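You operate a simulated robot arm through the tools that you are given. There is no shell and no other tool.

Carry out the task below with a simulated robot arm. There is one attempt and no reset: what you move stays moved.

TASK
Screw the cover on at the torque its label names, silver screw first.
Fine: first press the cover home and set the torque knob; run each screw to one click with the orange driver and stand it in the orange stand. Set down upright: orange driver.

Only the result counts: the job must be done as asked and must still hold three seconds after the hand-in. Knocking over, shifting, dropping, spilling or breaking anything else fails it. A push-on lid holds only when it is set on centred and level and pressed home; a screw cap is set on level and turned clockwise until tight.

THE ROBOT
A 6-joint arm with a two-finger gripper, fixed in place. Base frame: the origin is at the foot of the arm, x ahead of it, y to its left, z up. Units: mm, degrees, N and s.
Its first joint turns from -166.0 to 166.0 degrees. Payload 1.71 kg.
The TCP is the grasp point between the finger pads, 20 mm short of the fingertips. In the tool frame z runs along the fingers and y along their closing line. The gripper opens to 96 mm. The gripper's body begins 113 mm behind the TCP.
Orientation is told as [roll, pitch, yaw] about the base's x, y, z axes, in that order, counted from this pose: with the fingers straight down and closing along the base's y, the tool's x points along the base's -x, its y along +y and its z along -z.

THE INTERFACE
- The arm moves only by the tool send_rows. Its argument "plan" is a list of rows, each an object (a shift or turn left out is 0, a gripper value left out holds the last) with "translation": the shift along the tool's x, y, z in cm, a list of three; "dr": the turn, a rotation vector about the tool's x, y, z in degrees, a list of three. In form: [{"translation": [dx, dy, dz], "dr": [ax, ay, az]}, ...]. A call has 1 to 20 rows; each row shifts and turns the commanded pose from where the row before left it, along the tool's axes as they then stand. "grip" is the gripper command, from -1 (shut) to 1 (fully open), values between in proportion, set as the call begins (left out, the last holds). A row lasts 0.2 s, in which the tool goes at most 50 mm and 8.6 degrees; a call with a longer step from one row to the next is refused whole, and so is a gripper value outside its range. Where a pose cannot be reached the arm comes as near as it can. A force on the tool above 90 N (or 10 N above the force at the start of the call, whichever is more), or a blocked arm, ends the call early, and 0.2 s more pass. The fingers move at their own pace (about 45 mm/s each) and stop on an object; they squeeze with about 33 N. The grip force told is the motor's: it shows also when the fingers shut on nothing. Time passes only in rows, and 0.2 s behind the last, so rows that do not move let the fingers close. It gives the time, the measured TCP pose, the force on the tool (base axes), the opening and the grip force at its end, in the units of the frame above (readings bear some noise), with the torque about the TCP (base axes, N m) and any sound that the robot's microphone picked up, and new pictures: "views" is both (left out), scene, wrist or none.
- Cameras (640 x 400 px; columns grow to the right, rows downward): "scene" is fixed at [49.8, 499.7, 1361]; the picture's right is [-0.29, -0.96, 0.00], its down [-0.69, 0.21, -0.69] and it looks along [0.66, -0.20, -0.72] (base axes); focal length 333 px, centre (320, 200). "wrist" rides on the gripper at [66, 14, -145] in the tool frame; the picture's right is [-0.21, 0.98, 0.00], its down [-0.88, -0.18, -0.45] and it looks along [-0.44, -0.09, 0.90] (tool axes); focal length 275 px, centre (320, 200).
- slide_trunk(by): slides the trunk up (or, below 0, down) by that many mm; the arm rides with it, the base frame stays. It gives what a move gives, with no picture.
- measure_at(camera, pixels): for up to 12 pixels [column, row] of the newest picture of that camera ("zoom" is the newest enlarged one), the place [x, y, z] in the base frame of the surface seen there, good to about 3 mm. It takes no simulated time.
- enlarge(camera, box): a new picture of the part [left, top, right, bottom] of that camera's present view, enlarged. It takes no simulated time.
- job_done(): hands the job in; it is judged then, once.

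Leave the gripper open and the arm clear of the work at the hand-in unless told otherwise.

The tools are called after ">>>" by a JSON object that holds its "method" and its "body". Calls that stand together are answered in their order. send_rows: Moves the arm, as the interface text tells. Its arguments: {"type":"object","properties":{"plan":{"type":"array"},"grip":{"type":"number"},"views":{"type":"string","enum":["both","scene","wrist","none"]}},"required":["plan"]} The other tools are called the same way: slide_trunk (by) slides the trunk up or down; measure_at (camera, pixels) gives the place of the surface under pixels of a picture; enlarge (camera, box) takes an enlarged picture of a part of a camera's view; job_done () hands the job in.

At the start:

```text
t: 0.0
tool_pos: [362.5, 209.0, 1039.2]
ee_rot: [0.0, 0.1, -0.1]
contact_force: [0.8, 0.1, -0.3]
wrist_torque: [-0.01, -0.05, 0.01]
gripper_width: 96.2
grip_force: 0.0
trunk travel left (down, up): [-175.0, 215.0]
```

scene: 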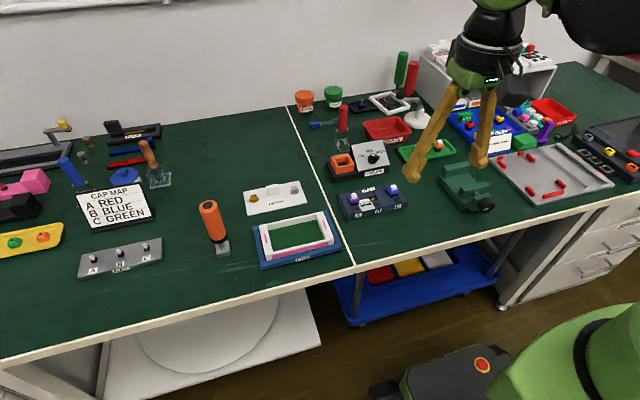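
wrist: 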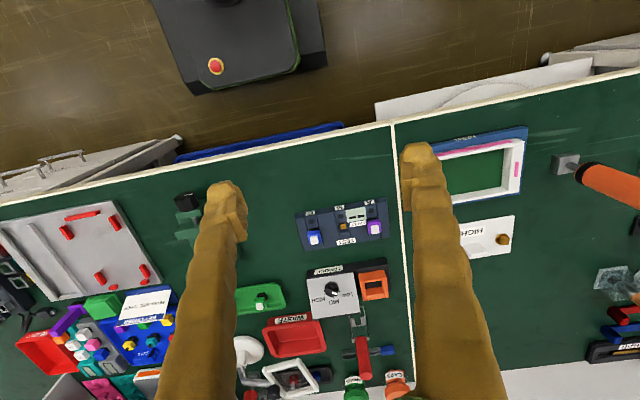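

I'll look closely at the cover, the box frame, the torque knob and the orange driver before I move anything.

>>> {"method": "enlarge", "body": {"camera": "scene", "box": [180, 160, 360, 280]}}

>>> {"method": "enlarge", "body": {"camera": "scene", "box": [310, 120, 430, 220]}}

>>> {"method": "enlarge", "body": {"camera": "scene", "box": [0, 100, 200, 290]}}

>>> {"method": "enlarge", "body": {"camera": "wrist", "box": [400, 110, 640, 270]}}

```text
3.33 times, centred on (270, 220) of scene
```

zoom: 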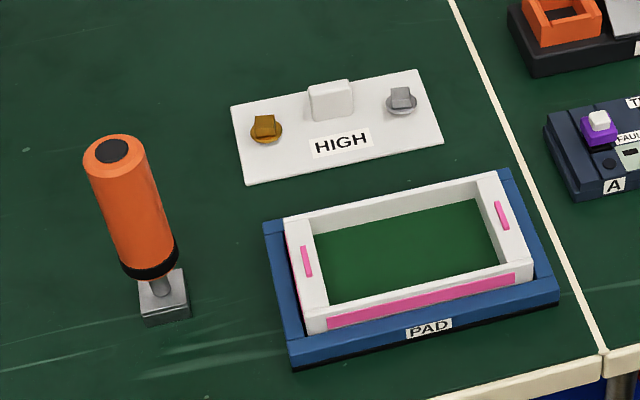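

```text
4.00 times, centred on (370, 170) of scene
```

zoom: 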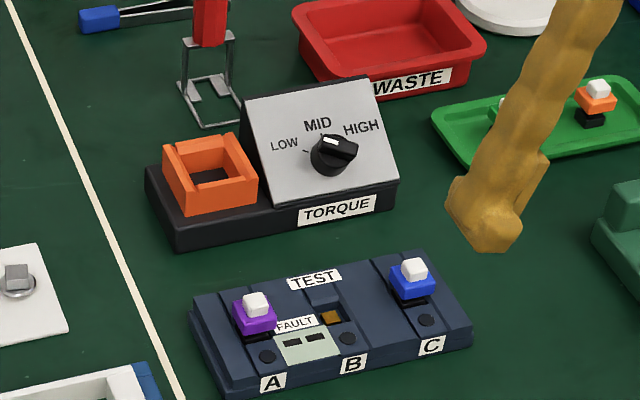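

```text
2.11 times, centred on (100, 195) of scene
```

zoom: 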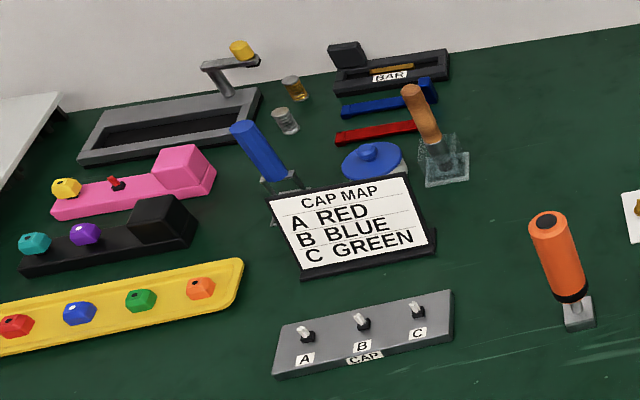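

```text
2.50 times, centred on (520, 190) of wrist
```

zoom: 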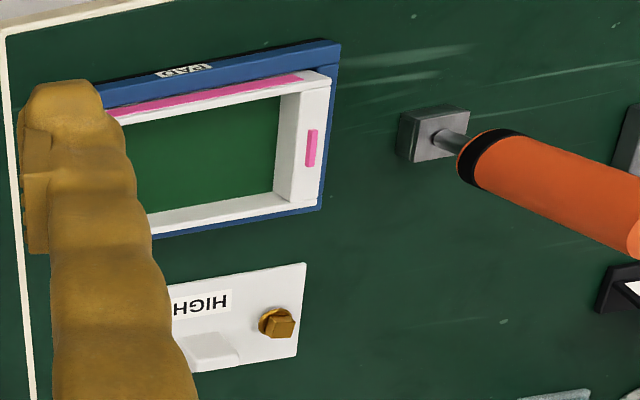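

I need 3D positions, so I'll measure the cover, the box, the driver and the torque station in the scene picture.

>>> {"method": "measure_at", "body": {"camera": "scene", "pixels": [[246, 190], [298, 180], [304, 203], [249, 215], [254, 197], [292, 188], [273, 186], [210, 206], [222, 248], [212, 232], [230, 222], [265, 232]]}}

>>> {"method": "measure_at", "body": {"camera": "scene", "pixels": [[260, 228], [315, 211], [326, 232], [270, 259], [255, 229], [322, 211], [335, 235], [266, 268], [290, 232], [266, 240], [321, 225], [300, 240]]}}

>>> {"method": "measure_at", "body": {"camera": "scene", "pixels": [[352, 160], [368, 156], [374, 167], [358, 172], [362, 164], [392, 157], [399, 154], [372, 143], [402, 140], [408, 162], [378, 170], [350, 168]]}}

```text
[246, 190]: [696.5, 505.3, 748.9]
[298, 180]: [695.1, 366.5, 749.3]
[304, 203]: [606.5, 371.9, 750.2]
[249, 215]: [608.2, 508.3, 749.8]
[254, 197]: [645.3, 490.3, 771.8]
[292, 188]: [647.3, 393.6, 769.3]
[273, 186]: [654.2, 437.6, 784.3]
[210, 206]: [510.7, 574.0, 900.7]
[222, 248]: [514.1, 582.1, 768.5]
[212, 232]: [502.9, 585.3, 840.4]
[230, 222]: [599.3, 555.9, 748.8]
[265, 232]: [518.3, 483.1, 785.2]
```

```text
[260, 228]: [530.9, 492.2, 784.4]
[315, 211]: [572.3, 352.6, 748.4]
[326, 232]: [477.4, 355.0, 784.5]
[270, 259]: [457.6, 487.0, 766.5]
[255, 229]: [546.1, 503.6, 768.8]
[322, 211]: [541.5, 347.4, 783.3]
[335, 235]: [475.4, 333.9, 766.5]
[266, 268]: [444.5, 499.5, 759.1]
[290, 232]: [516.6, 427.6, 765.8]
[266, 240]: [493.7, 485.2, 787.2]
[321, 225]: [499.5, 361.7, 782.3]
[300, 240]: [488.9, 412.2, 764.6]
```

```text
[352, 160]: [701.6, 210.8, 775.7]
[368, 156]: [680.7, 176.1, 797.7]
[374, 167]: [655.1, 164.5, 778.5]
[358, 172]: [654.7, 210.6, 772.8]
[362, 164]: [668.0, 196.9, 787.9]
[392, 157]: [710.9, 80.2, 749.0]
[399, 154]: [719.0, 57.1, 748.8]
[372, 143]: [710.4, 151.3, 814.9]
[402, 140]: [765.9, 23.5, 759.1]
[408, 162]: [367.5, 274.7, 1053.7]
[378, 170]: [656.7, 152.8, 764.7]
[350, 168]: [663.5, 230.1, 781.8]
```

The table surface reads about z=748, the cover plate spans x 607–697 and y 369–507, and the box rim is near z=784. I'm moving the arm above the cover, with nothing in its path, so the wrist camera gets a close look.

>>> {"method": "send_rows", "body": {"plan": [{"translation": [-2.5, 3.0, 1.2]}, {"translation": [-2.5, 3.0, 1.2]}, {"translation": [-2.5, 3.0, 1.2]}, {"translation": [-2.5, 3.0, 1.2]}, {"translation": [-2.5, 3.0, 1.2]}, {"translation": [-2.5, 3.0, 1.2]}, {"translation": [-2.5, 3.0, 1.2]}, {"translation": [-2.5, 3.0, 1.2]}, {"translation": [0, 0, 0]}], "grip": 1}}

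```text
t: 2.0
tool_pos: [549.5, 448.5, 949.1]
ee_rot: [-0.1, -0.9, 0.0]
contact_force: [0.3, 0.5, 0.4]
wrist_torque: [0.03, -0.04, -0.01]
gripper_width: 95.9
grip_force: 0.1
trunk travel left (down, up): [-175.0, 215.0]
```

scene: 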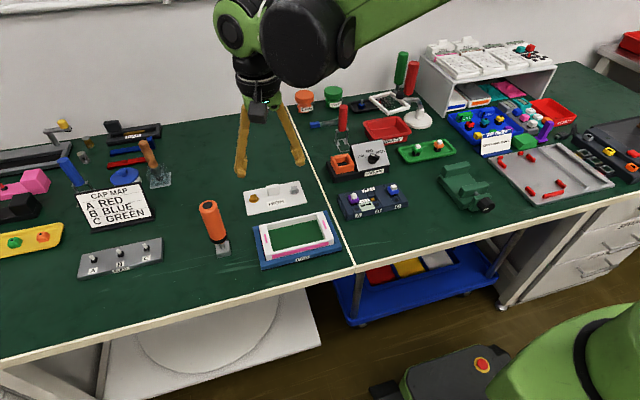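
wrist: 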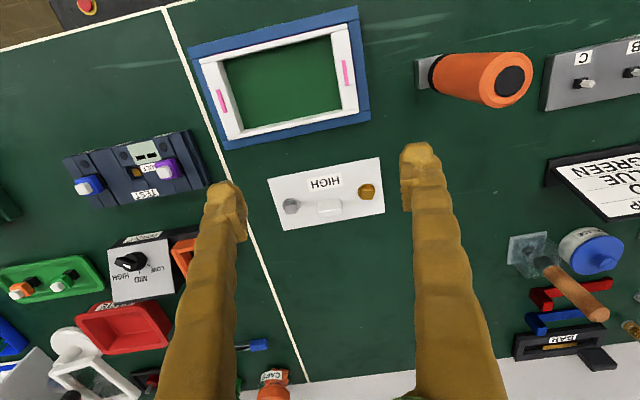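

I now see the cover at (325,195) and the box at (280,80) in the wrist view. I'll enlarge both to check the details.

>>> {"method": "enlarge", "body": {"camera": "wrist", "box": [180, 0, 400, 140]}}

>>> {"method": "enlarge", "body": {"camera": "wrist", "box": [250, 140, 410, 240]}}

>>> {"method": "enlarge", "body": {"camera": "wrist", "box": [400, 30, 560, 130]}}

>>> {"method": "enlarge", "body": {"camera": "wrist", "box": [80, 220, 240, 320]}}

```text
2.86 times, centred on (290, 70) of wrist
```

zoom: 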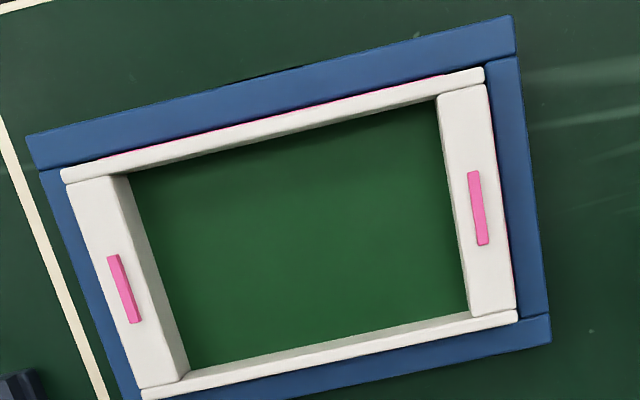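

```text
4.00 times, centred on (330, 190) of wrist
```

zoom: 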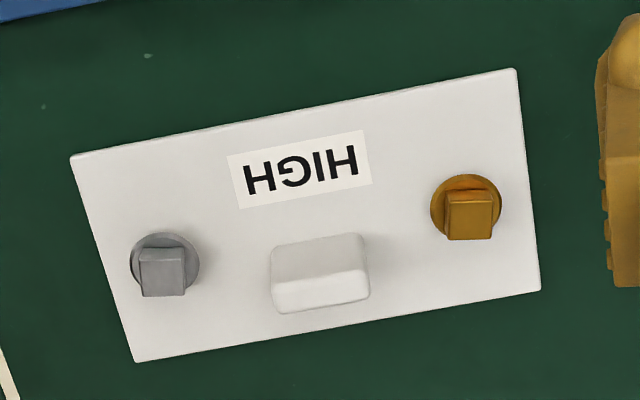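

```text
4.00 times, centred on (480, 80) of wrist
```

zoom: 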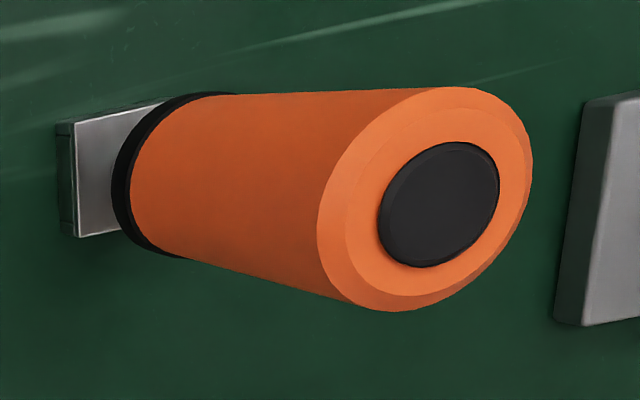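

```text
4.00 times, centred on (160, 270) of wrist
```

zoom: 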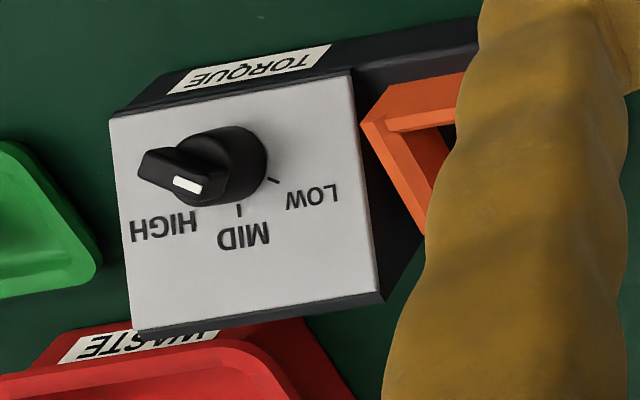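

The grey block at the driver's foot looks like its square socket, and the screws have square heads. I'll enlarge again and measure the cover in the zoom.

>>> {"method": "enlarge", "body": {"camera": "wrist", "box": [250, 140, 410, 240]}}

>>> {"method": "measure_at", "body": {"camera": "zoom", "pixels": [[76, 160], [510, 74], [535, 286], [138, 357], [163, 262], [470, 205], [318, 262], [275, 250], [362, 240], [165, 240], [470, 185], [40, 200]]}}

>>> {"method": "measure_at", "body": {"camera": "zoom", "pixels": [[300, 100], [200, 300], [440, 120], [450, 270], [290, 295], [355, 285], [280, 285], [145, 252], [180, 252], [455, 195], [490, 195], [580, 300]]}}

```text
4.00 times, centred on (330, 190) of wrist
```

zoom: 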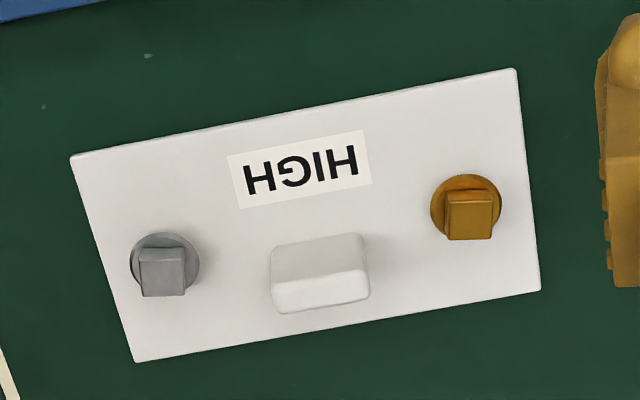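

```text
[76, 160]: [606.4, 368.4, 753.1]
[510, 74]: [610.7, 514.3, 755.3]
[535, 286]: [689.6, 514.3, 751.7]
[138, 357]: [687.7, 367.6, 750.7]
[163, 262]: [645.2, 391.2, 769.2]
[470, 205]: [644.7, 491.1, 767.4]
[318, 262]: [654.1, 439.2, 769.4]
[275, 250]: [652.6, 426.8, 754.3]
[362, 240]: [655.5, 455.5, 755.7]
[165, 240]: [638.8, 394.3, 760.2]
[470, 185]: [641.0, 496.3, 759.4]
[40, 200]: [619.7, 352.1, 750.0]
```

```text
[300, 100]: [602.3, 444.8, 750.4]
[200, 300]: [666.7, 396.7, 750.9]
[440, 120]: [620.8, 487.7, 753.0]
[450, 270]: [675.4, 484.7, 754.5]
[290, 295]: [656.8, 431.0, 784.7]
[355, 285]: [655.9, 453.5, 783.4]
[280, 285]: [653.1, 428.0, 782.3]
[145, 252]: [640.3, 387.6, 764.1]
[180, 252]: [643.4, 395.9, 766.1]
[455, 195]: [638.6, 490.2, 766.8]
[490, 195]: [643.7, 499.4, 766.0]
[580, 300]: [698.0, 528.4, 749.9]
```

The cover is about 84 × 146 mm and lies square to the base axes, with its centre near (649, 441). Next I'll measure the box the same way.

>>> {"method": "enlarge", "body": {"camera": "wrist", "box": [180, 0, 400, 140]}}

>>> {"method": "measure_at", "body": {"camera": "zoom", "pixels": [[66, 180], [480, 72], [512, 310], [148, 392], [124, 288], [478, 207], [135, 178], [438, 102], [466, 306], [190, 368], [300, 230], [95, 190]]}}

>>> {"method": "measure_at", "body": {"camera": "zoom", "pixels": [[40, 145], [505, 25], [545, 330], [500, 68], [530, 300], [460, 100], [505, 300], [80, 200], [155, 375], [165, 375], [260, 118], [340, 350]]}}

```text
2.86 times, centred on (290, 70) of wrist
```

zoom: 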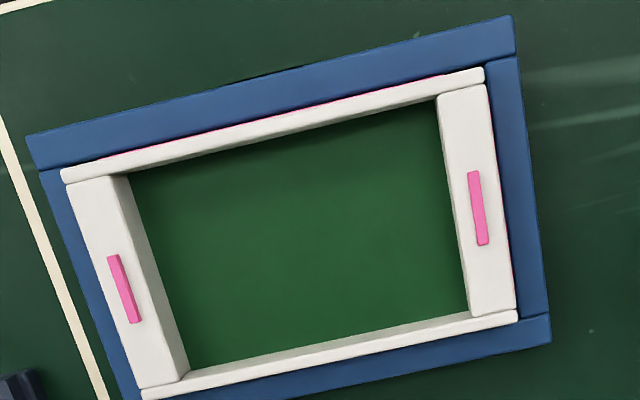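

```text
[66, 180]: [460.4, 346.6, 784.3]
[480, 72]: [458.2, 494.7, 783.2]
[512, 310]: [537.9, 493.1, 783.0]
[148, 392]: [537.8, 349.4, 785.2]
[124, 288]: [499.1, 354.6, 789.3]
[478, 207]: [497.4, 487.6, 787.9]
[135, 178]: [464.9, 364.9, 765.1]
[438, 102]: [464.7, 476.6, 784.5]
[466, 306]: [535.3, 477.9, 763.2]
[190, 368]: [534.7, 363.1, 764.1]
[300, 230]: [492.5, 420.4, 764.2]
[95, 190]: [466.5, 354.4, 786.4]
```

```text
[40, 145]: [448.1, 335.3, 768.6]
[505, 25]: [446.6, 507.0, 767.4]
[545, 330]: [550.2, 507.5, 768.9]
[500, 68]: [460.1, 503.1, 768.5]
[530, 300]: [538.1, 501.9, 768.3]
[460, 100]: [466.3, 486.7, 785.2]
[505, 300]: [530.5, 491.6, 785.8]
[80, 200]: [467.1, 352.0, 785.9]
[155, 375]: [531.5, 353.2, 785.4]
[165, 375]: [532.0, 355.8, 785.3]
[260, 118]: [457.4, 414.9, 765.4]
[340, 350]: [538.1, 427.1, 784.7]
```

The box centre is near (498, 420.5) with its rim at z≈784.5, and pink ridges stand on its end walls. Before I settle on this box, I'll check the rest of the bench for any other open body the cover could fit.

>>> {"method": "enlarge", "body": {"camera": "scene", "box": [280, 80, 440, 180]}}

>>> {"method": "enlarge", "body": {"camera": "scene", "box": [420, 80, 640, 220]}}

>>> {"method": "enlarge", "body": {"camera": "scene", "box": [240, 170, 350, 275]}}

```text
4.00 times, centred on (360, 130) of scene
```

zoom: 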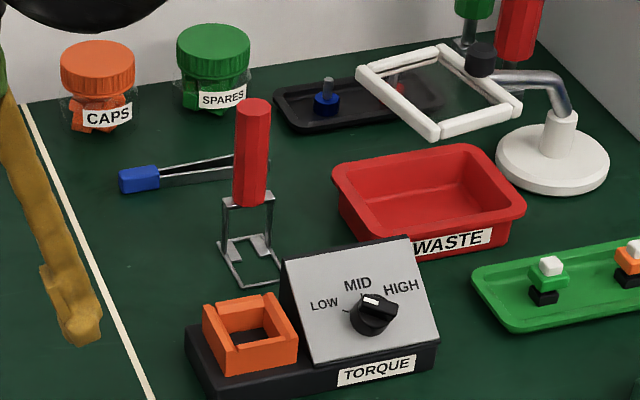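

```text
2.86 times, centred on (530, 150) of scene
```

zoom: 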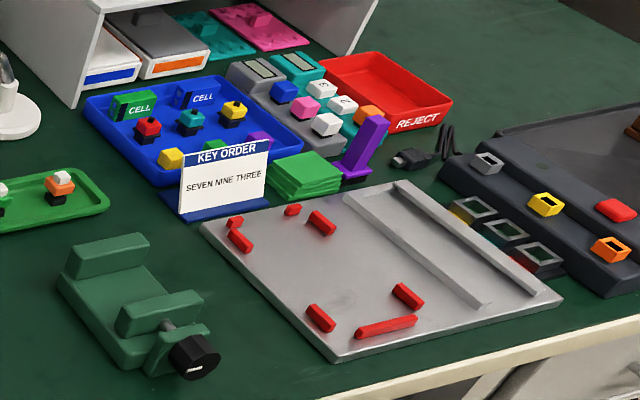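

```text
3.81 times, centred on (295, 222) of scene
```

zoom: 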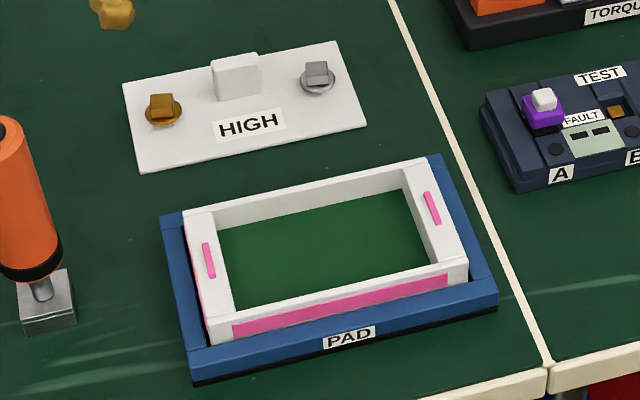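

The box on the PAD is the only match, and the cover's label says HIGH. I'll move down over the cover handle for a closer look; fingertips stay near z=860, clear of everything.

>>> {"method": "send_rows", "body": {"plan": [{"translation": [-3.0, -0.27, 2.1]}, {"translation": [-3.0, -0.27, 2.1]}, {"translation": [-3.0, -0.26, 2.1]}, {"translation": [0, 0, 0]}, {"translation": [0, 0, 0]}], "grip": 1, "views": "wrist"}}

```text
t: 3.2
tool_pos: [640.5, 440.8, 888.2]
ee_rot: [0.0, -0.8, 0.1]
contact_force: [0.7, -0.3, -0.1]
wrist_torque: [-0.03, 0.04, 0.0]
gripper_width: 96.2
grip_force: 0.1
trunk travel left (down, up): [-175.0, 215.0]
```

wrist: 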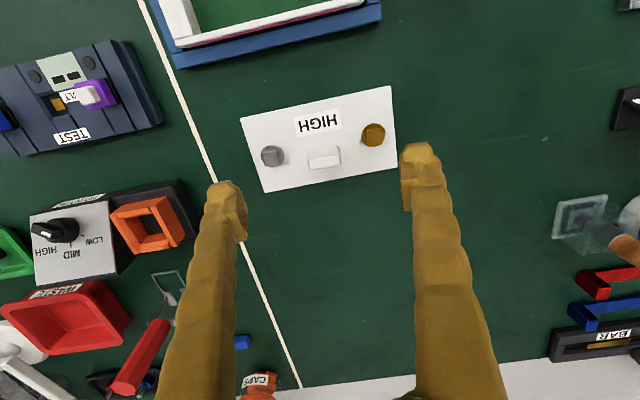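

The pose reads (640.5, 440.8, 888.2) with a pitch of -0.8°, which I'll trim out. First I'll zoom in on the handle and the screws.

>>> {"method": "enlarge", "body": {"camera": "wrist", "box": [235, 80, 405, 200]}}

>>> {"method": "measure_at", "body": {"camera": "zoom", "pixels": [[275, 275], [340, 250], [340, 310], [395, 290], [310, 260], [380, 250], [150, 285], [520, 200], [150, 270], [520, 190], [460, 290], [230, 340]]}}

```text
3.33 times, centred on (320, 140) of wrist
```

zoom: 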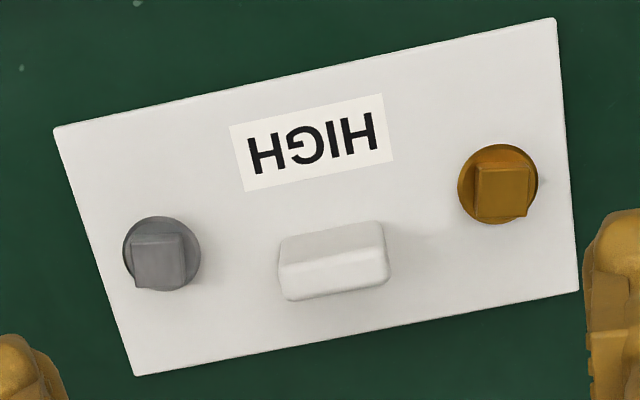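

```text
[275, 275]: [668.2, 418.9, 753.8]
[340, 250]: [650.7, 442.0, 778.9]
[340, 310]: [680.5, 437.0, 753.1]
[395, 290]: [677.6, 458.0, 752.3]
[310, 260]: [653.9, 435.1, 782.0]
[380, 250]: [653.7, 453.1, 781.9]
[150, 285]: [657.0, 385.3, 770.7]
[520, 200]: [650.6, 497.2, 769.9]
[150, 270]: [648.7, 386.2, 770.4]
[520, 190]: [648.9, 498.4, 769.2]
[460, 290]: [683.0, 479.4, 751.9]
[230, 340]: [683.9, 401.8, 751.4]
```

Now I'll measure the handle's top face edges and its front face.

>>> {"method": "measure_at", "body": {"camera": "zoom", "pixels": [[335, 270], [335, 280], [335, 288], [335, 293], [290, 290], [286, 280], [380, 270], [384, 265], [335, 240], [335, 232], [300, 245], [378, 230]]}}

>>> {"method": "measure_at", "body": {"camera": "zoom", "pixels": [[60, 135], [552, 24], [574, 288], [138, 370], [160, 225], [130, 250], [195, 255], [500, 150], [463, 190], [535, 185], [165, 260], [505, 195]]}}

```text
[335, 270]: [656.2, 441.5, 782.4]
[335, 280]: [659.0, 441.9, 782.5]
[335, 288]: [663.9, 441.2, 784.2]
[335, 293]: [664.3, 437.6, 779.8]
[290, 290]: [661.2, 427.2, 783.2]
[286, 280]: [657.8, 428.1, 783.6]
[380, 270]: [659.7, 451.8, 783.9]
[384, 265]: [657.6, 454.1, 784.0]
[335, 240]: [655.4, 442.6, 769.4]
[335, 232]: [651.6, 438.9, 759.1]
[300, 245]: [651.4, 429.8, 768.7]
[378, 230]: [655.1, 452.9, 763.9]
```

```text
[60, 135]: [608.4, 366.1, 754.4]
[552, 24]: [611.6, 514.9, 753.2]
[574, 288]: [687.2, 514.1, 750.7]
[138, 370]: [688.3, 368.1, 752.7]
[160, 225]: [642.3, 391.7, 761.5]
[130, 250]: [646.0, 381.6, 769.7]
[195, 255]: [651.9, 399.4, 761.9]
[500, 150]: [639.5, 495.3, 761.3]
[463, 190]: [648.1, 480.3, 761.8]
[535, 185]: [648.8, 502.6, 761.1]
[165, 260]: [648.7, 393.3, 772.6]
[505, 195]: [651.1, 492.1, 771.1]
```

The handle runs x 652–665 and y 427–455, with its top at z 784. I'll narrow the gripper to about 50 mm so the fingers clear the screw heads, trim the pitch, and descend partway over the handle.

>>> {"method": "send_rows", "body": {"plan": [{"translation": [-0.9, 0.0, 0], "dr": [0, 0.8, 0]}, {"translation": [-0.9, 0, 0]}, {"translation": [0, 0, 2.5]}, {"translation": [0, 0, 2.0]}, {"translation": [0, 0, 0]}, {"translation": [0, 0, 0]}], "grip": 0.04, "views": "wrist"}}

```text
t: 4.6
tool_pos: [657.8, 441.9, 844.2]
ee_rot: [0.0, 0.1, 0.1]
contact_force: [-0.1, 0.5, -1.7]
wrist_torque: [0.0, -0.01, -0.02]
gripper_width: 50.1
grip_force: 0.0
trunk travel left (down, up): [-175.0, 215.0]
```

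wrist: 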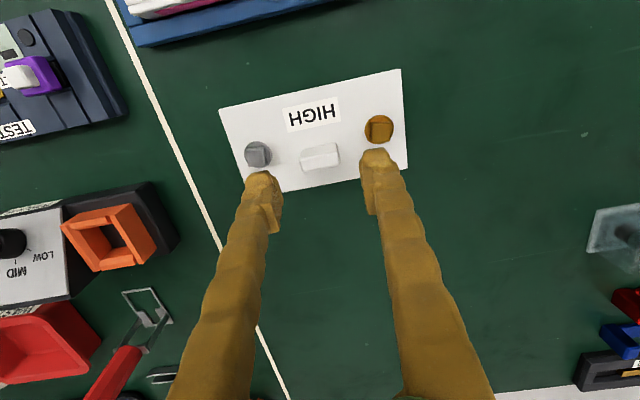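

The fingers straddle the handle. I'll narrow to 44 mm, descend 68 mm so the fingertips stop just above the plate, then close on the handle.

>>> {"method": "send_rows", "body": {"plan": [{"translation": [0, -0.05, 0]}, {"translation": [0, 0, 2.0]}, {"translation": [0, 0, 2.0]}, {"translation": [0, 0, 1.5]}, {"translation": [0, 0, 0.8]}, {"translation": [0, 0, 0.5]}, {"translation": [0, 0, 0]}, {"translation": [0, 0, 0]}], "grip": -0.083, "views": "wrist"}}

```text
t: 6.4
tool_pos: [657.5, 440.3, 775.9]
ee_rot: [0.1, 0.1, 0.1]
contact_force: [1.3, 0.1, -0.6]
wrist_torque: [-0.01, -0.03, -0.01]
gripper_width: 44.0
grip_force: 0.0
trunk travel left (down, up): [-175.0, 215.0]
```

wrist: 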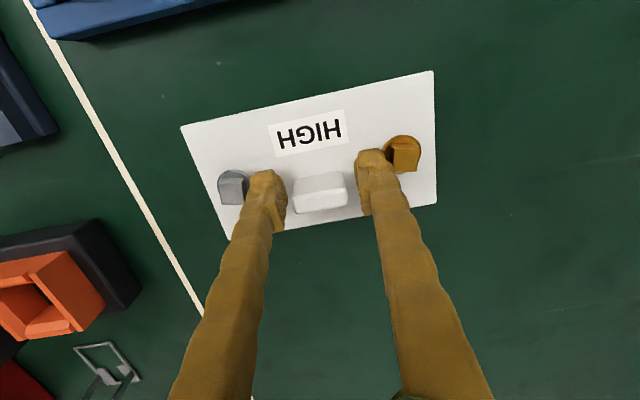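

Positioned with no contact. Now closing on the handle.

>>> {"method": "send_rows", "body": {"plan": [{"translation": [0, 0, 0]}, {"translation": [0, 0, 0]}, {"translation": [0, 0, 0]}, {"translation": [0, 0, 0]}], "grip": -1, "views": "wrist"}}

```text
t: 7.4
tool_pos: [657.0, 440.1, 774.5]
ee_rot: [0.0, 0.0, 0.2]
contact_force: [0.2, -0.7, -0.2]
wrist_torque: [-0.01, -0.02, 0.0]
gripper_width: 30.9
grip_force: 32.6
trunk travel left (down, up): [-175.0, 215.0]
```

wrist: 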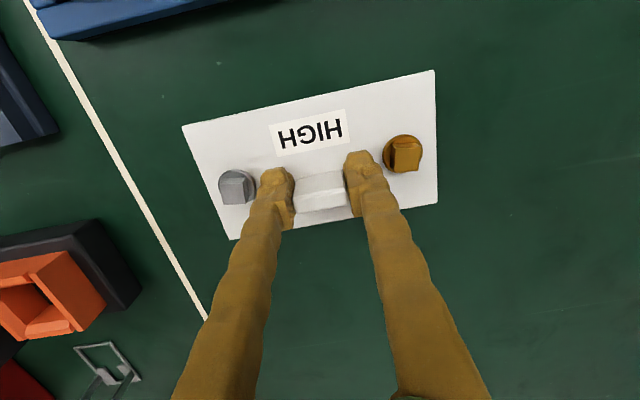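

The handle is gripped: opening 30.9 mm, force 32.6 N. I'll lift 80 mm straight up.

>>> {"method": "send_rows", "body": {"plan": [{"translation": [0, 0, -1.0]}, {"translation": [0, 0, -2.0]}, {"translation": [0, 0, -2.5]}, {"translation": [0, 0, -2.5]}, {"translation": [0, 0, 0]}, {"translation": [0, 0, 0]}], "views": "both"}}

```text
t: 8.8
tool_pos: [657.7, 443.1, 855.5]
ee_rot: [-0.1, 0.0, 0.1]
contact_force: [0.9, 0.8, -0.9]
wrist_torque: [-0.01, 0.03, 0.01]
gripper_width: 30.5
grip_force: 33.3
trunk travel left (down, up): [-175.0, 215.0]
```

scene: 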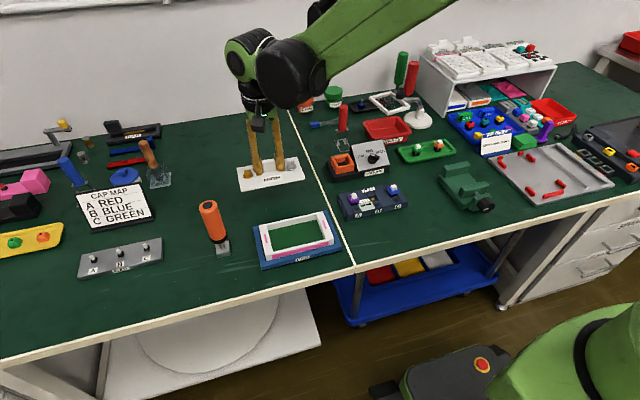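
wrist: 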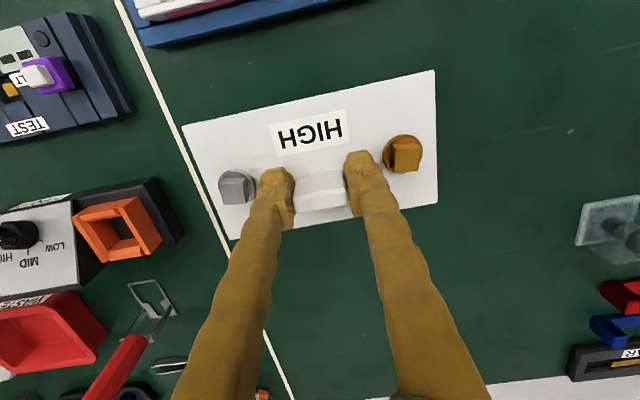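

The cover is up and looks level. I'll measure its corners in the wrist zoom to find its offset and tilt relative to the TCP.

>>> {"method": "enlarge", "body": {"camera": "wrist", "box": [170, 60, 450, 250]}}

>>> {"method": "measure_at", "body": {"camera": "wrist", "pixels": [[188, 127], [430, 75], [432, 199], [237, 234], [186, 126], [433, 72], [435, 201], [235, 238], [310, 105], [410, 180], [230, 215], [260, 150]]}}

```text
2.11 times, centred on (310, 155) of wrist
```

zoom: 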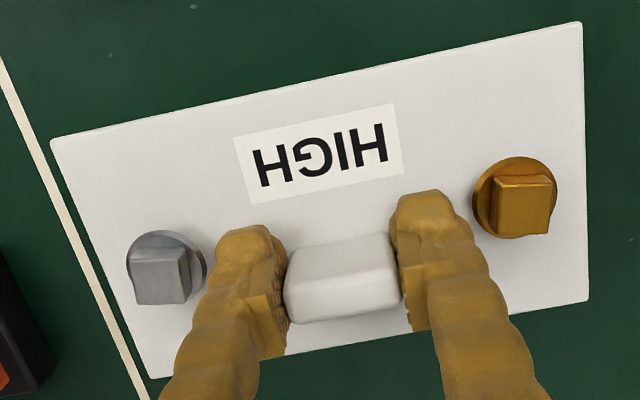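

```text
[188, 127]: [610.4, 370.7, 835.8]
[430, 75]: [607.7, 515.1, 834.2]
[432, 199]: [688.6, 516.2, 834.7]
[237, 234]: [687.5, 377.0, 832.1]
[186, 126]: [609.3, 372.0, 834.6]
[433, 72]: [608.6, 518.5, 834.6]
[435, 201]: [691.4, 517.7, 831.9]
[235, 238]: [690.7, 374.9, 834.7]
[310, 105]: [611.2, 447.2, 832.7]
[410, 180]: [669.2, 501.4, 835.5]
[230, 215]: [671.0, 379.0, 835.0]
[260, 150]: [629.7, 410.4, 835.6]
```

The cover is level, and its centre sits about 8.8 mm behind the TCP in x. Before flying over, I'll refine the box position using the unobstructed scene camera.

>>> {"method": "enlarge", "body": {"camera": "scene", "box": [248, 205, 346, 271]}}

```text
6.06 times, centred on (297, 238) of scene
```

zoom: 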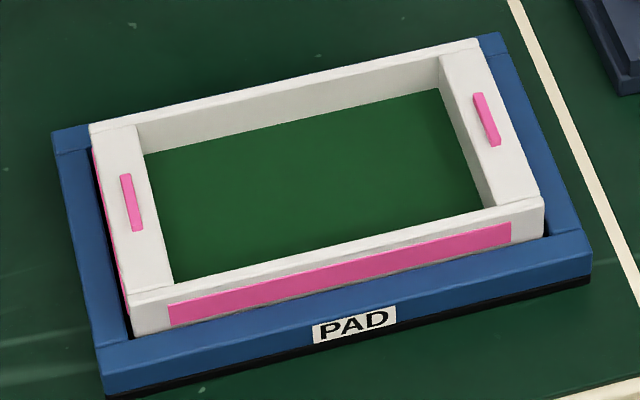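

>>> {"method": "measure_at", "body": {"camera": "zoom", "pixels": [[94, 126], [478, 42], [540, 198], [134, 301], [132, 202], [487, 119], [125, 178], [139, 228], [479, 96], [496, 143], [92, 126], [543, 200]]}}

>>> {"method": "measure_at", "body": {"camera": "zoom", "pixels": [[200, 104], [300, 82], [400, 60], [200, 288], [300, 263], [400, 237], [105, 180], [120, 240], [500, 100], [520, 150], [57, 135], [588, 240]]}}

```text
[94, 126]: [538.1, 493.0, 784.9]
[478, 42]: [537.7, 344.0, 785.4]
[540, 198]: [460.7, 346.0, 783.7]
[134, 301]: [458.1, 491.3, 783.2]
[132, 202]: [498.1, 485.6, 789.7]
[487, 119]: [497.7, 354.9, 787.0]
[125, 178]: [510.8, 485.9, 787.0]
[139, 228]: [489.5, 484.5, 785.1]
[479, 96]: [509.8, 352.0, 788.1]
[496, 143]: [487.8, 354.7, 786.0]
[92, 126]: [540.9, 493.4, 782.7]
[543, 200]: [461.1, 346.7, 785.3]
```

```text
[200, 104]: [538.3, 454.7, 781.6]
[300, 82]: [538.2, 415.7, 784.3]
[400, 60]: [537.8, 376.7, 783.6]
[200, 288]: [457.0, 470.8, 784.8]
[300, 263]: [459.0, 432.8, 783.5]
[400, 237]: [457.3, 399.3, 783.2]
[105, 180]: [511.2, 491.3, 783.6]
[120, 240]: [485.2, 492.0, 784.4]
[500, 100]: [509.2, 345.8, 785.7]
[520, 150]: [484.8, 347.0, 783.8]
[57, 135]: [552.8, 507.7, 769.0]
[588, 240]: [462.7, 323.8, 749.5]
```

Averaging both cameras, the box centre is about (498.3, 420.2). I'll fly the cover there at height: TCP to about (507, 420, 855), clear of the driver at y≈580.

>>> {"method": "send_rows", "body": {"plan": [{"translation": [2.0, -0.3, 0]}, {"translation": [3.0, -0.45, 0]}, {"translation": [3.0, -0.45, 0]}, {"translation": [3.0, -0.45, 0]}, {"translation": [2.5, -0.4, 0]}, {"translation": [1.5, -0.2, 0]}, {"translation": [0, 0, 0]}, {"translation": [0, 0, 0]}], "views": "both"}}

```text
t: 10.6
tool_pos: [506.5, 419.5, 855.4]
ee_rot: [0.0, -0.1, 0.1]
contact_force: [-0.2, 0.1, -1.4]
wrist_torque: [-0.02, 0.0, -0.01]
gripper_width: 30.5
grip_force: 33.6
trunk travel left (down, up): [-175.0, 215.0]
```

scene: 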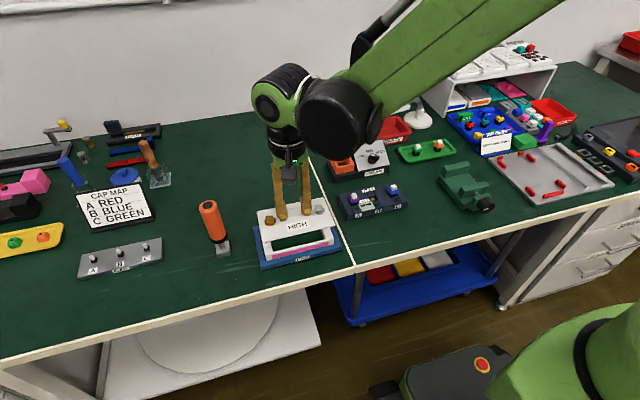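
wrist: 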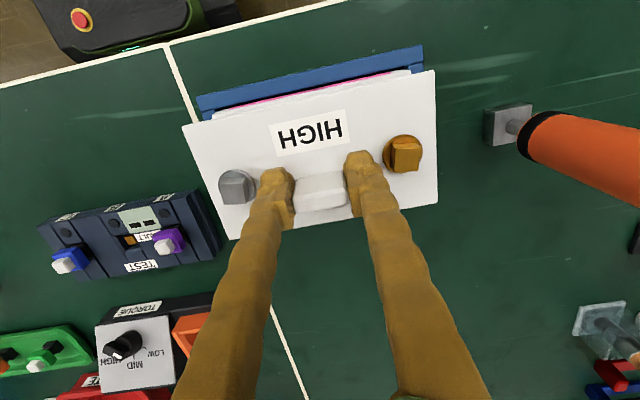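

The cover hovers above the box. I'll lower 36 mm to just above the ridges and then check the alignment.

>>> {"method": "send_rows", "body": {"plan": [{"translation": [0, 0, 1.2]}, {"translation": [0, 0, 1.2]}, {"translation": [0, 0, 0.8]}, {"translation": [0, 0, 0.4]}, {"translation": [0, 0, 0]}, {"translation": [0, 0, 0]}], "views": "both"}}

```text
t: 12.0
tool_pos: [507.6, 418.9, 819.9]
ee_rot: [-0.1, 0.0, 0.2]
contact_force: [-0.3, 0.6, -0.7]
wrist_torque: [0.01, 0.02, 0.0]
gripper_width: 30.7
grip_force: 32.8
trunk travel left (down, up): [-175.0, 215.0]
```

scene: 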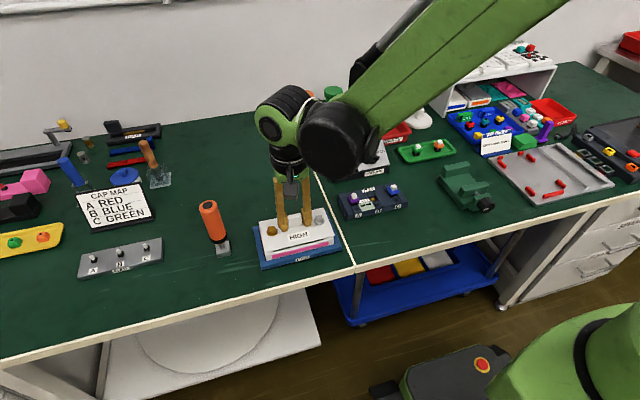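
wrist: 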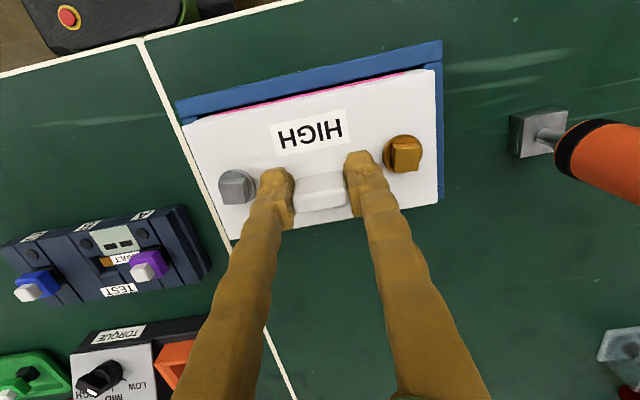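

>>> {"method": "enlarge", "body": {"camera": "scene", "box": [248, 201, 346, 271]}}

>>> {"method": "enlarge", "body": {"camera": "wrist", "box": [165, 30, 455, 250]}}

>>> {"method": "measure_at", "body": {"camera": "wrist", "pixels": [[186, 126], [433, 74], [435, 200], [236, 236], [184, 105], [438, 45], [440, 192], [310, 102], [310, 222], [437, 140], [300, 98], [210, 180]]}}

```text
5.71 times, centred on (297, 236) of scene
```

zoom: 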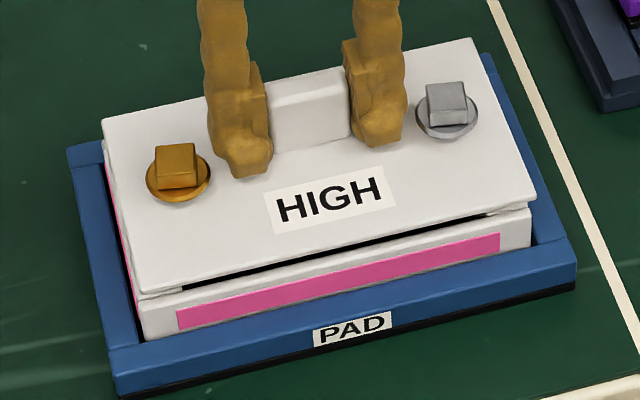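

```text
1.82 times, centred on (310, 140) of wrist
```

zoom: 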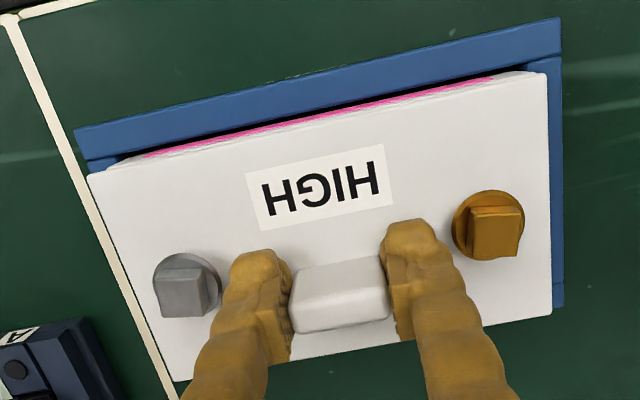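

```text
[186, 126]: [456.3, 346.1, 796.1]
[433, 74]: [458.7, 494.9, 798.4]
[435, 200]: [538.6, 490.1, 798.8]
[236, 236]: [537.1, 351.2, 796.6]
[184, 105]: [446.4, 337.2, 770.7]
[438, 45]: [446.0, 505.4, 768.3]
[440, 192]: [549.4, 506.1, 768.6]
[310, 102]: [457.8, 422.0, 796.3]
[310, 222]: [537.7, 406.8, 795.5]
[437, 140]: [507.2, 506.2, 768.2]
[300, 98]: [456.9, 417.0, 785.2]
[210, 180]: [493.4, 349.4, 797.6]
```

The cover lines up with the pad and box within about 1 mm. I'll lower slowly until it touches, watching the force.

>>> {"method": "send_rows", "body": {"plan": [{"translation": [0, 0, 0.2]}, {"translation": [0, 0, 0.2]}, {"translation": [0, 0, 0.1]}, {"translation": [0, 0, 0.1]}, {"translation": [0, 0, 0]}], "views": "both"}}

```text
t: 13.2
tool_pos: [506.4, 418.0, 813.0]
ee_rot: [0.1, 0.0, 0.1]
contact_force: [0.4, 0.1, -1.5]
wrist_torque: [0.03, 0.01, 0.0]
gripper_width: 30.6
grip_force: 33.1
trunk travel left (down, up): [-175.0, 215.0]
```

scene: 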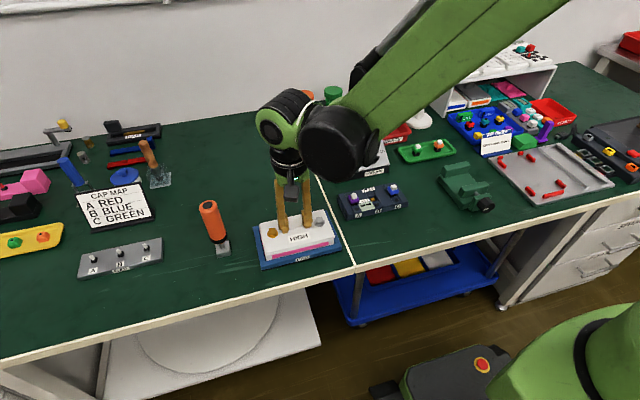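
wrist: 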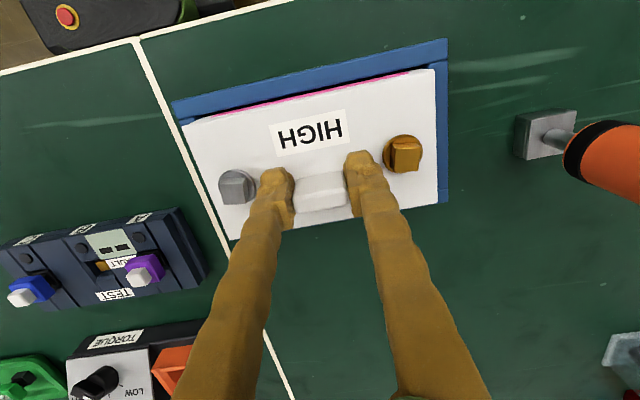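

No contact yet. I'll check the alignment once more before the last few millimetres.

>>> {"method": "enlarge", "body": {"camera": "scene", "box": [248, 201, 346, 271]}}

>>> {"method": "measure_at", "body": {"camera": "wrist", "pixels": [[186, 126], [432, 72], [435, 200], [236, 236], [180, 105], [442, 43], [444, 195], [310, 102], [310, 222], [441, 140], [433, 140], [210, 182]]}}

```text
5.71 times, centred on (297, 236) of scene
```

zoom: 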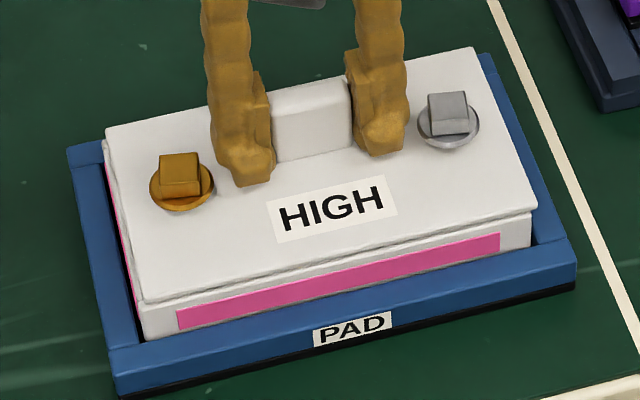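

```text
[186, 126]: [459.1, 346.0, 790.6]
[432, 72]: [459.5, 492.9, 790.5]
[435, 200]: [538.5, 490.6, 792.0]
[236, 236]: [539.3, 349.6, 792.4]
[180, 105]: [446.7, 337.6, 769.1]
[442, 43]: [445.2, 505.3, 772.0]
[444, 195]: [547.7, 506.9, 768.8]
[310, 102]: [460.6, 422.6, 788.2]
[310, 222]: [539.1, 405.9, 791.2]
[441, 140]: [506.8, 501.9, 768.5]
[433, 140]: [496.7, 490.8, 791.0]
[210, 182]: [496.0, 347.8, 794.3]
```

I'll zoom tightly on the front-left and front-right corners to compare the overhang on each side.

>>> {"method": "enlarge", "body": {"camera": "scene", "box": [260, 245, 290, 265]}}

>>> {"method": "enlarge", "body": {"camera": "scene", "box": [320, 225, 350, 245]}}

>>> {"method": "enlarge", "body": {"camera": "scene", "box": [255, 215, 285, 235]}}

```text
16.00 times, centred on (275, 255) of scene
```

zoom: 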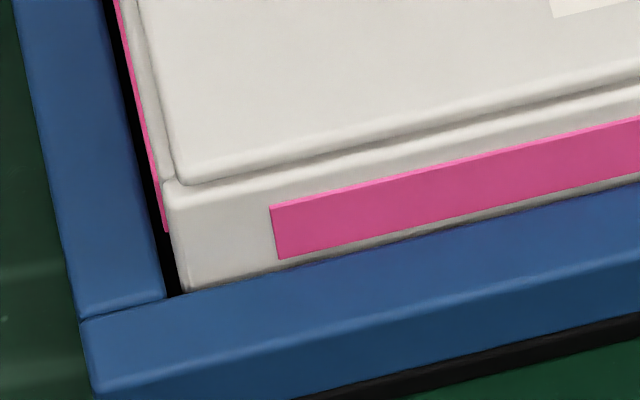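

```text
16.00 times, centred on (335, 235) of scene
```

zoom: 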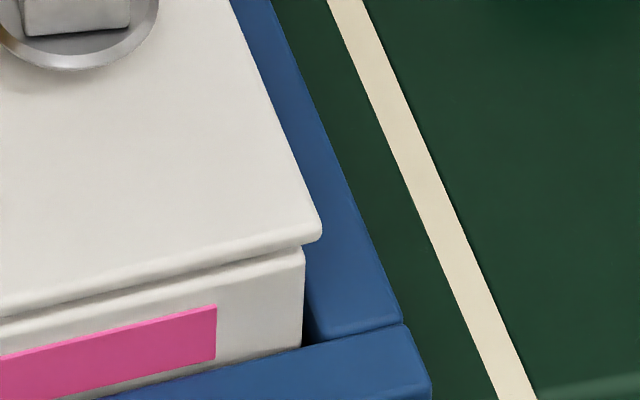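

```text
16.00 times, centred on (270, 225) of scene
```

zoom: 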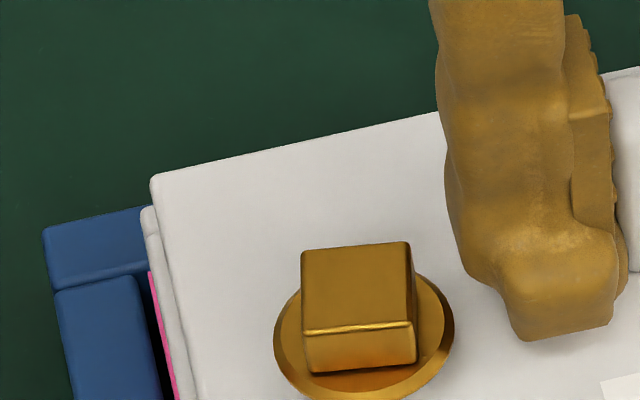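

At 16× the cover sits about 2 mm too far toward -y: inset on the left, overhanging on the right. Yaw looks parallel. I'll raise slightly, shift +2 mm in y and -0.6 mm in x, come back down, and recheck.

>>> {"method": "send_rows", "body": {"plan": [{"translation": [0, 0, -0.2]}, {"translation": [0.06, 0.2, 0]}, {"translation": [0, 0, 0.2]}, {"translation": [0, 0, 0]}, {"translation": [0, 0, 0]}], "views": "scene"}}

>>> {"method": "enlarge", "body": {"camera": "scene", "box": [260, 245, 290, 265]}}

>>> {"method": "enlarge", "body": {"camera": "scene", "box": [320, 225, 350, 245]}}

>>> {"method": "enlarge", "body": {"camera": "scene", "box": [255, 215, 285, 235]}}

```text
t: 14.4
tool_pos: [506.3, 420.5, 813.0]
ee_rot: [0.0, 0.0, 0.0]
contact_force: [0.0, 0.4, -2.0]
wrist_torque: [-0.02, -0.04, -0.02]
gripper_width: 30.6
grip_force: 33.1
trunk travel left (down, up): [-175.0, 215.0]
```

scene: 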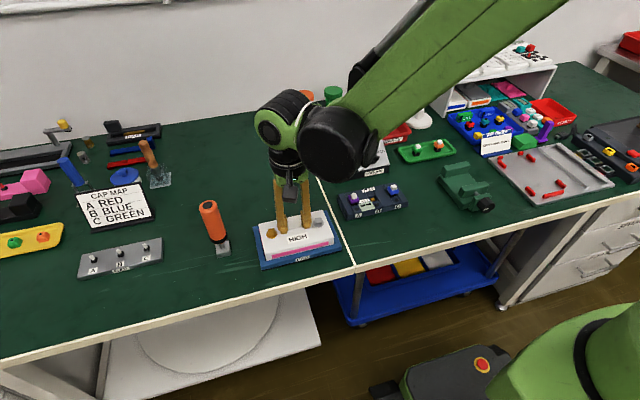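

```text
16.00 times, centred on (275, 255) of scene
```

zoom: 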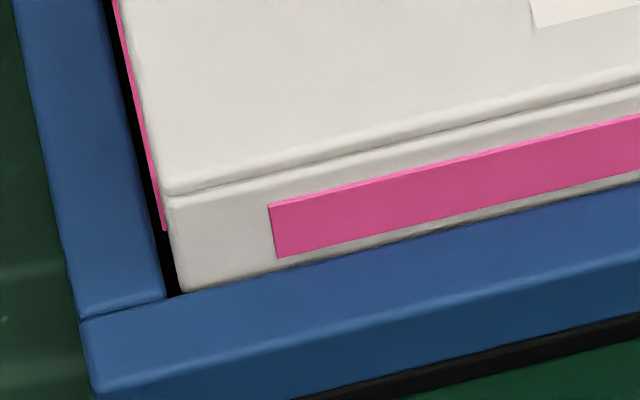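

```text
16.00 times, centred on (335, 235) of scene
```

zoom: 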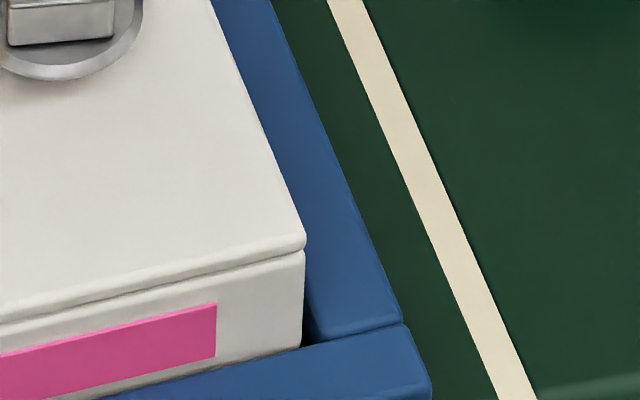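

```text
16.00 times, centred on (270, 225) of scene
```

zoom: 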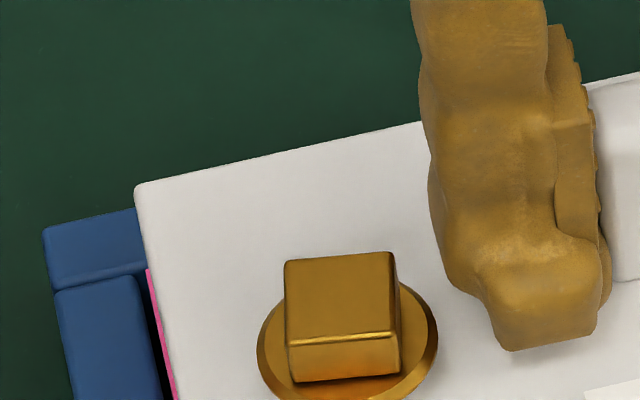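

The cover edges now line up with the box on the left, right and back. I'll press down in 1 mm steps and watch the force and any sound.

>>> {"method": "send_rows", "body": {"plan": [{"translation": [0, 0, 0.1]}, {"translation": [0, 0, 0.1]}, {"translation": [0, 0, 0.1]}, {"translation": [0, 0, 0]}], "views": "scene"}}

>>> {"method": "enlarge", "body": {"camera": "scene", "box": [248, 201, 346, 271]}}

```text
t: 15.4
tool_pos: [506.1, 420.5, 811.0]
ee_rot: [0.1, 0.0, 0.1]
contact_force: [-2.6, 0.7, 20.5]
wrist_torque: [0.04, 0.2, -0.02]
gripper_width: 30.9
grip_force: 33.5
trunk travel left (down, up): [-175.0, 215.0]
```

scene: 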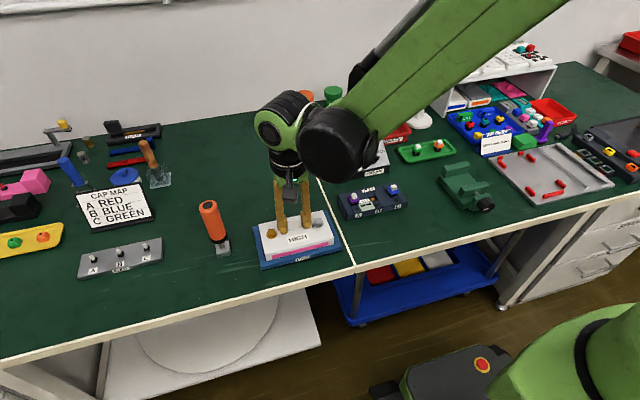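

```text
5.71 times, centred on (297, 236) of scene
```

zoom: 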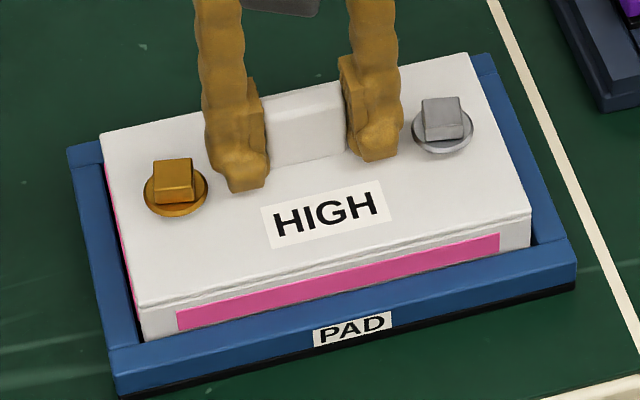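

20 N of resistance now. I'll press further, 1 mm at a time.

>>> {"method": "send_rows", "body": {"plan": [{"translation": [0, 0, 0.1]}, {"translation": [0, 0, 0.1]}, {"translation": [0, 0, 0.1]}, {"translation": [0, 0, 0]}], "views": "scene"}}

>>> {"method": "enlarge", "body": {"camera": "scene", "box": [248, 201, 346, 271]}}

```text
t: 16.4
tool_pos: [508.0, 421.2, 809.5]
ee_rot: [0.1, -0.1, 0.0]
contact_force: [9.0, 5.3, 47.4]
wrist_torque: [0.02, -0.12, 0.01]
gripper_width: 30.7
grip_force: 33.5
trunk travel left (down, up): [-175.0, 215.0]
```

scene: 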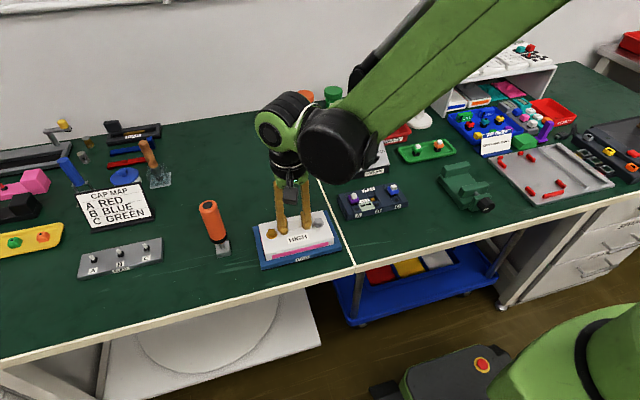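

```text
5.71 times, centred on (297, 236) of scene
```

zoom: 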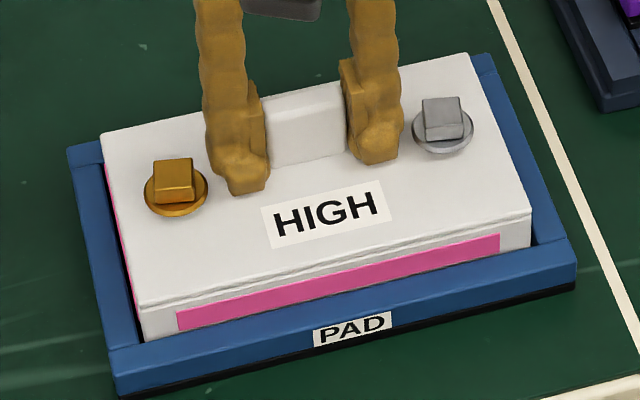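

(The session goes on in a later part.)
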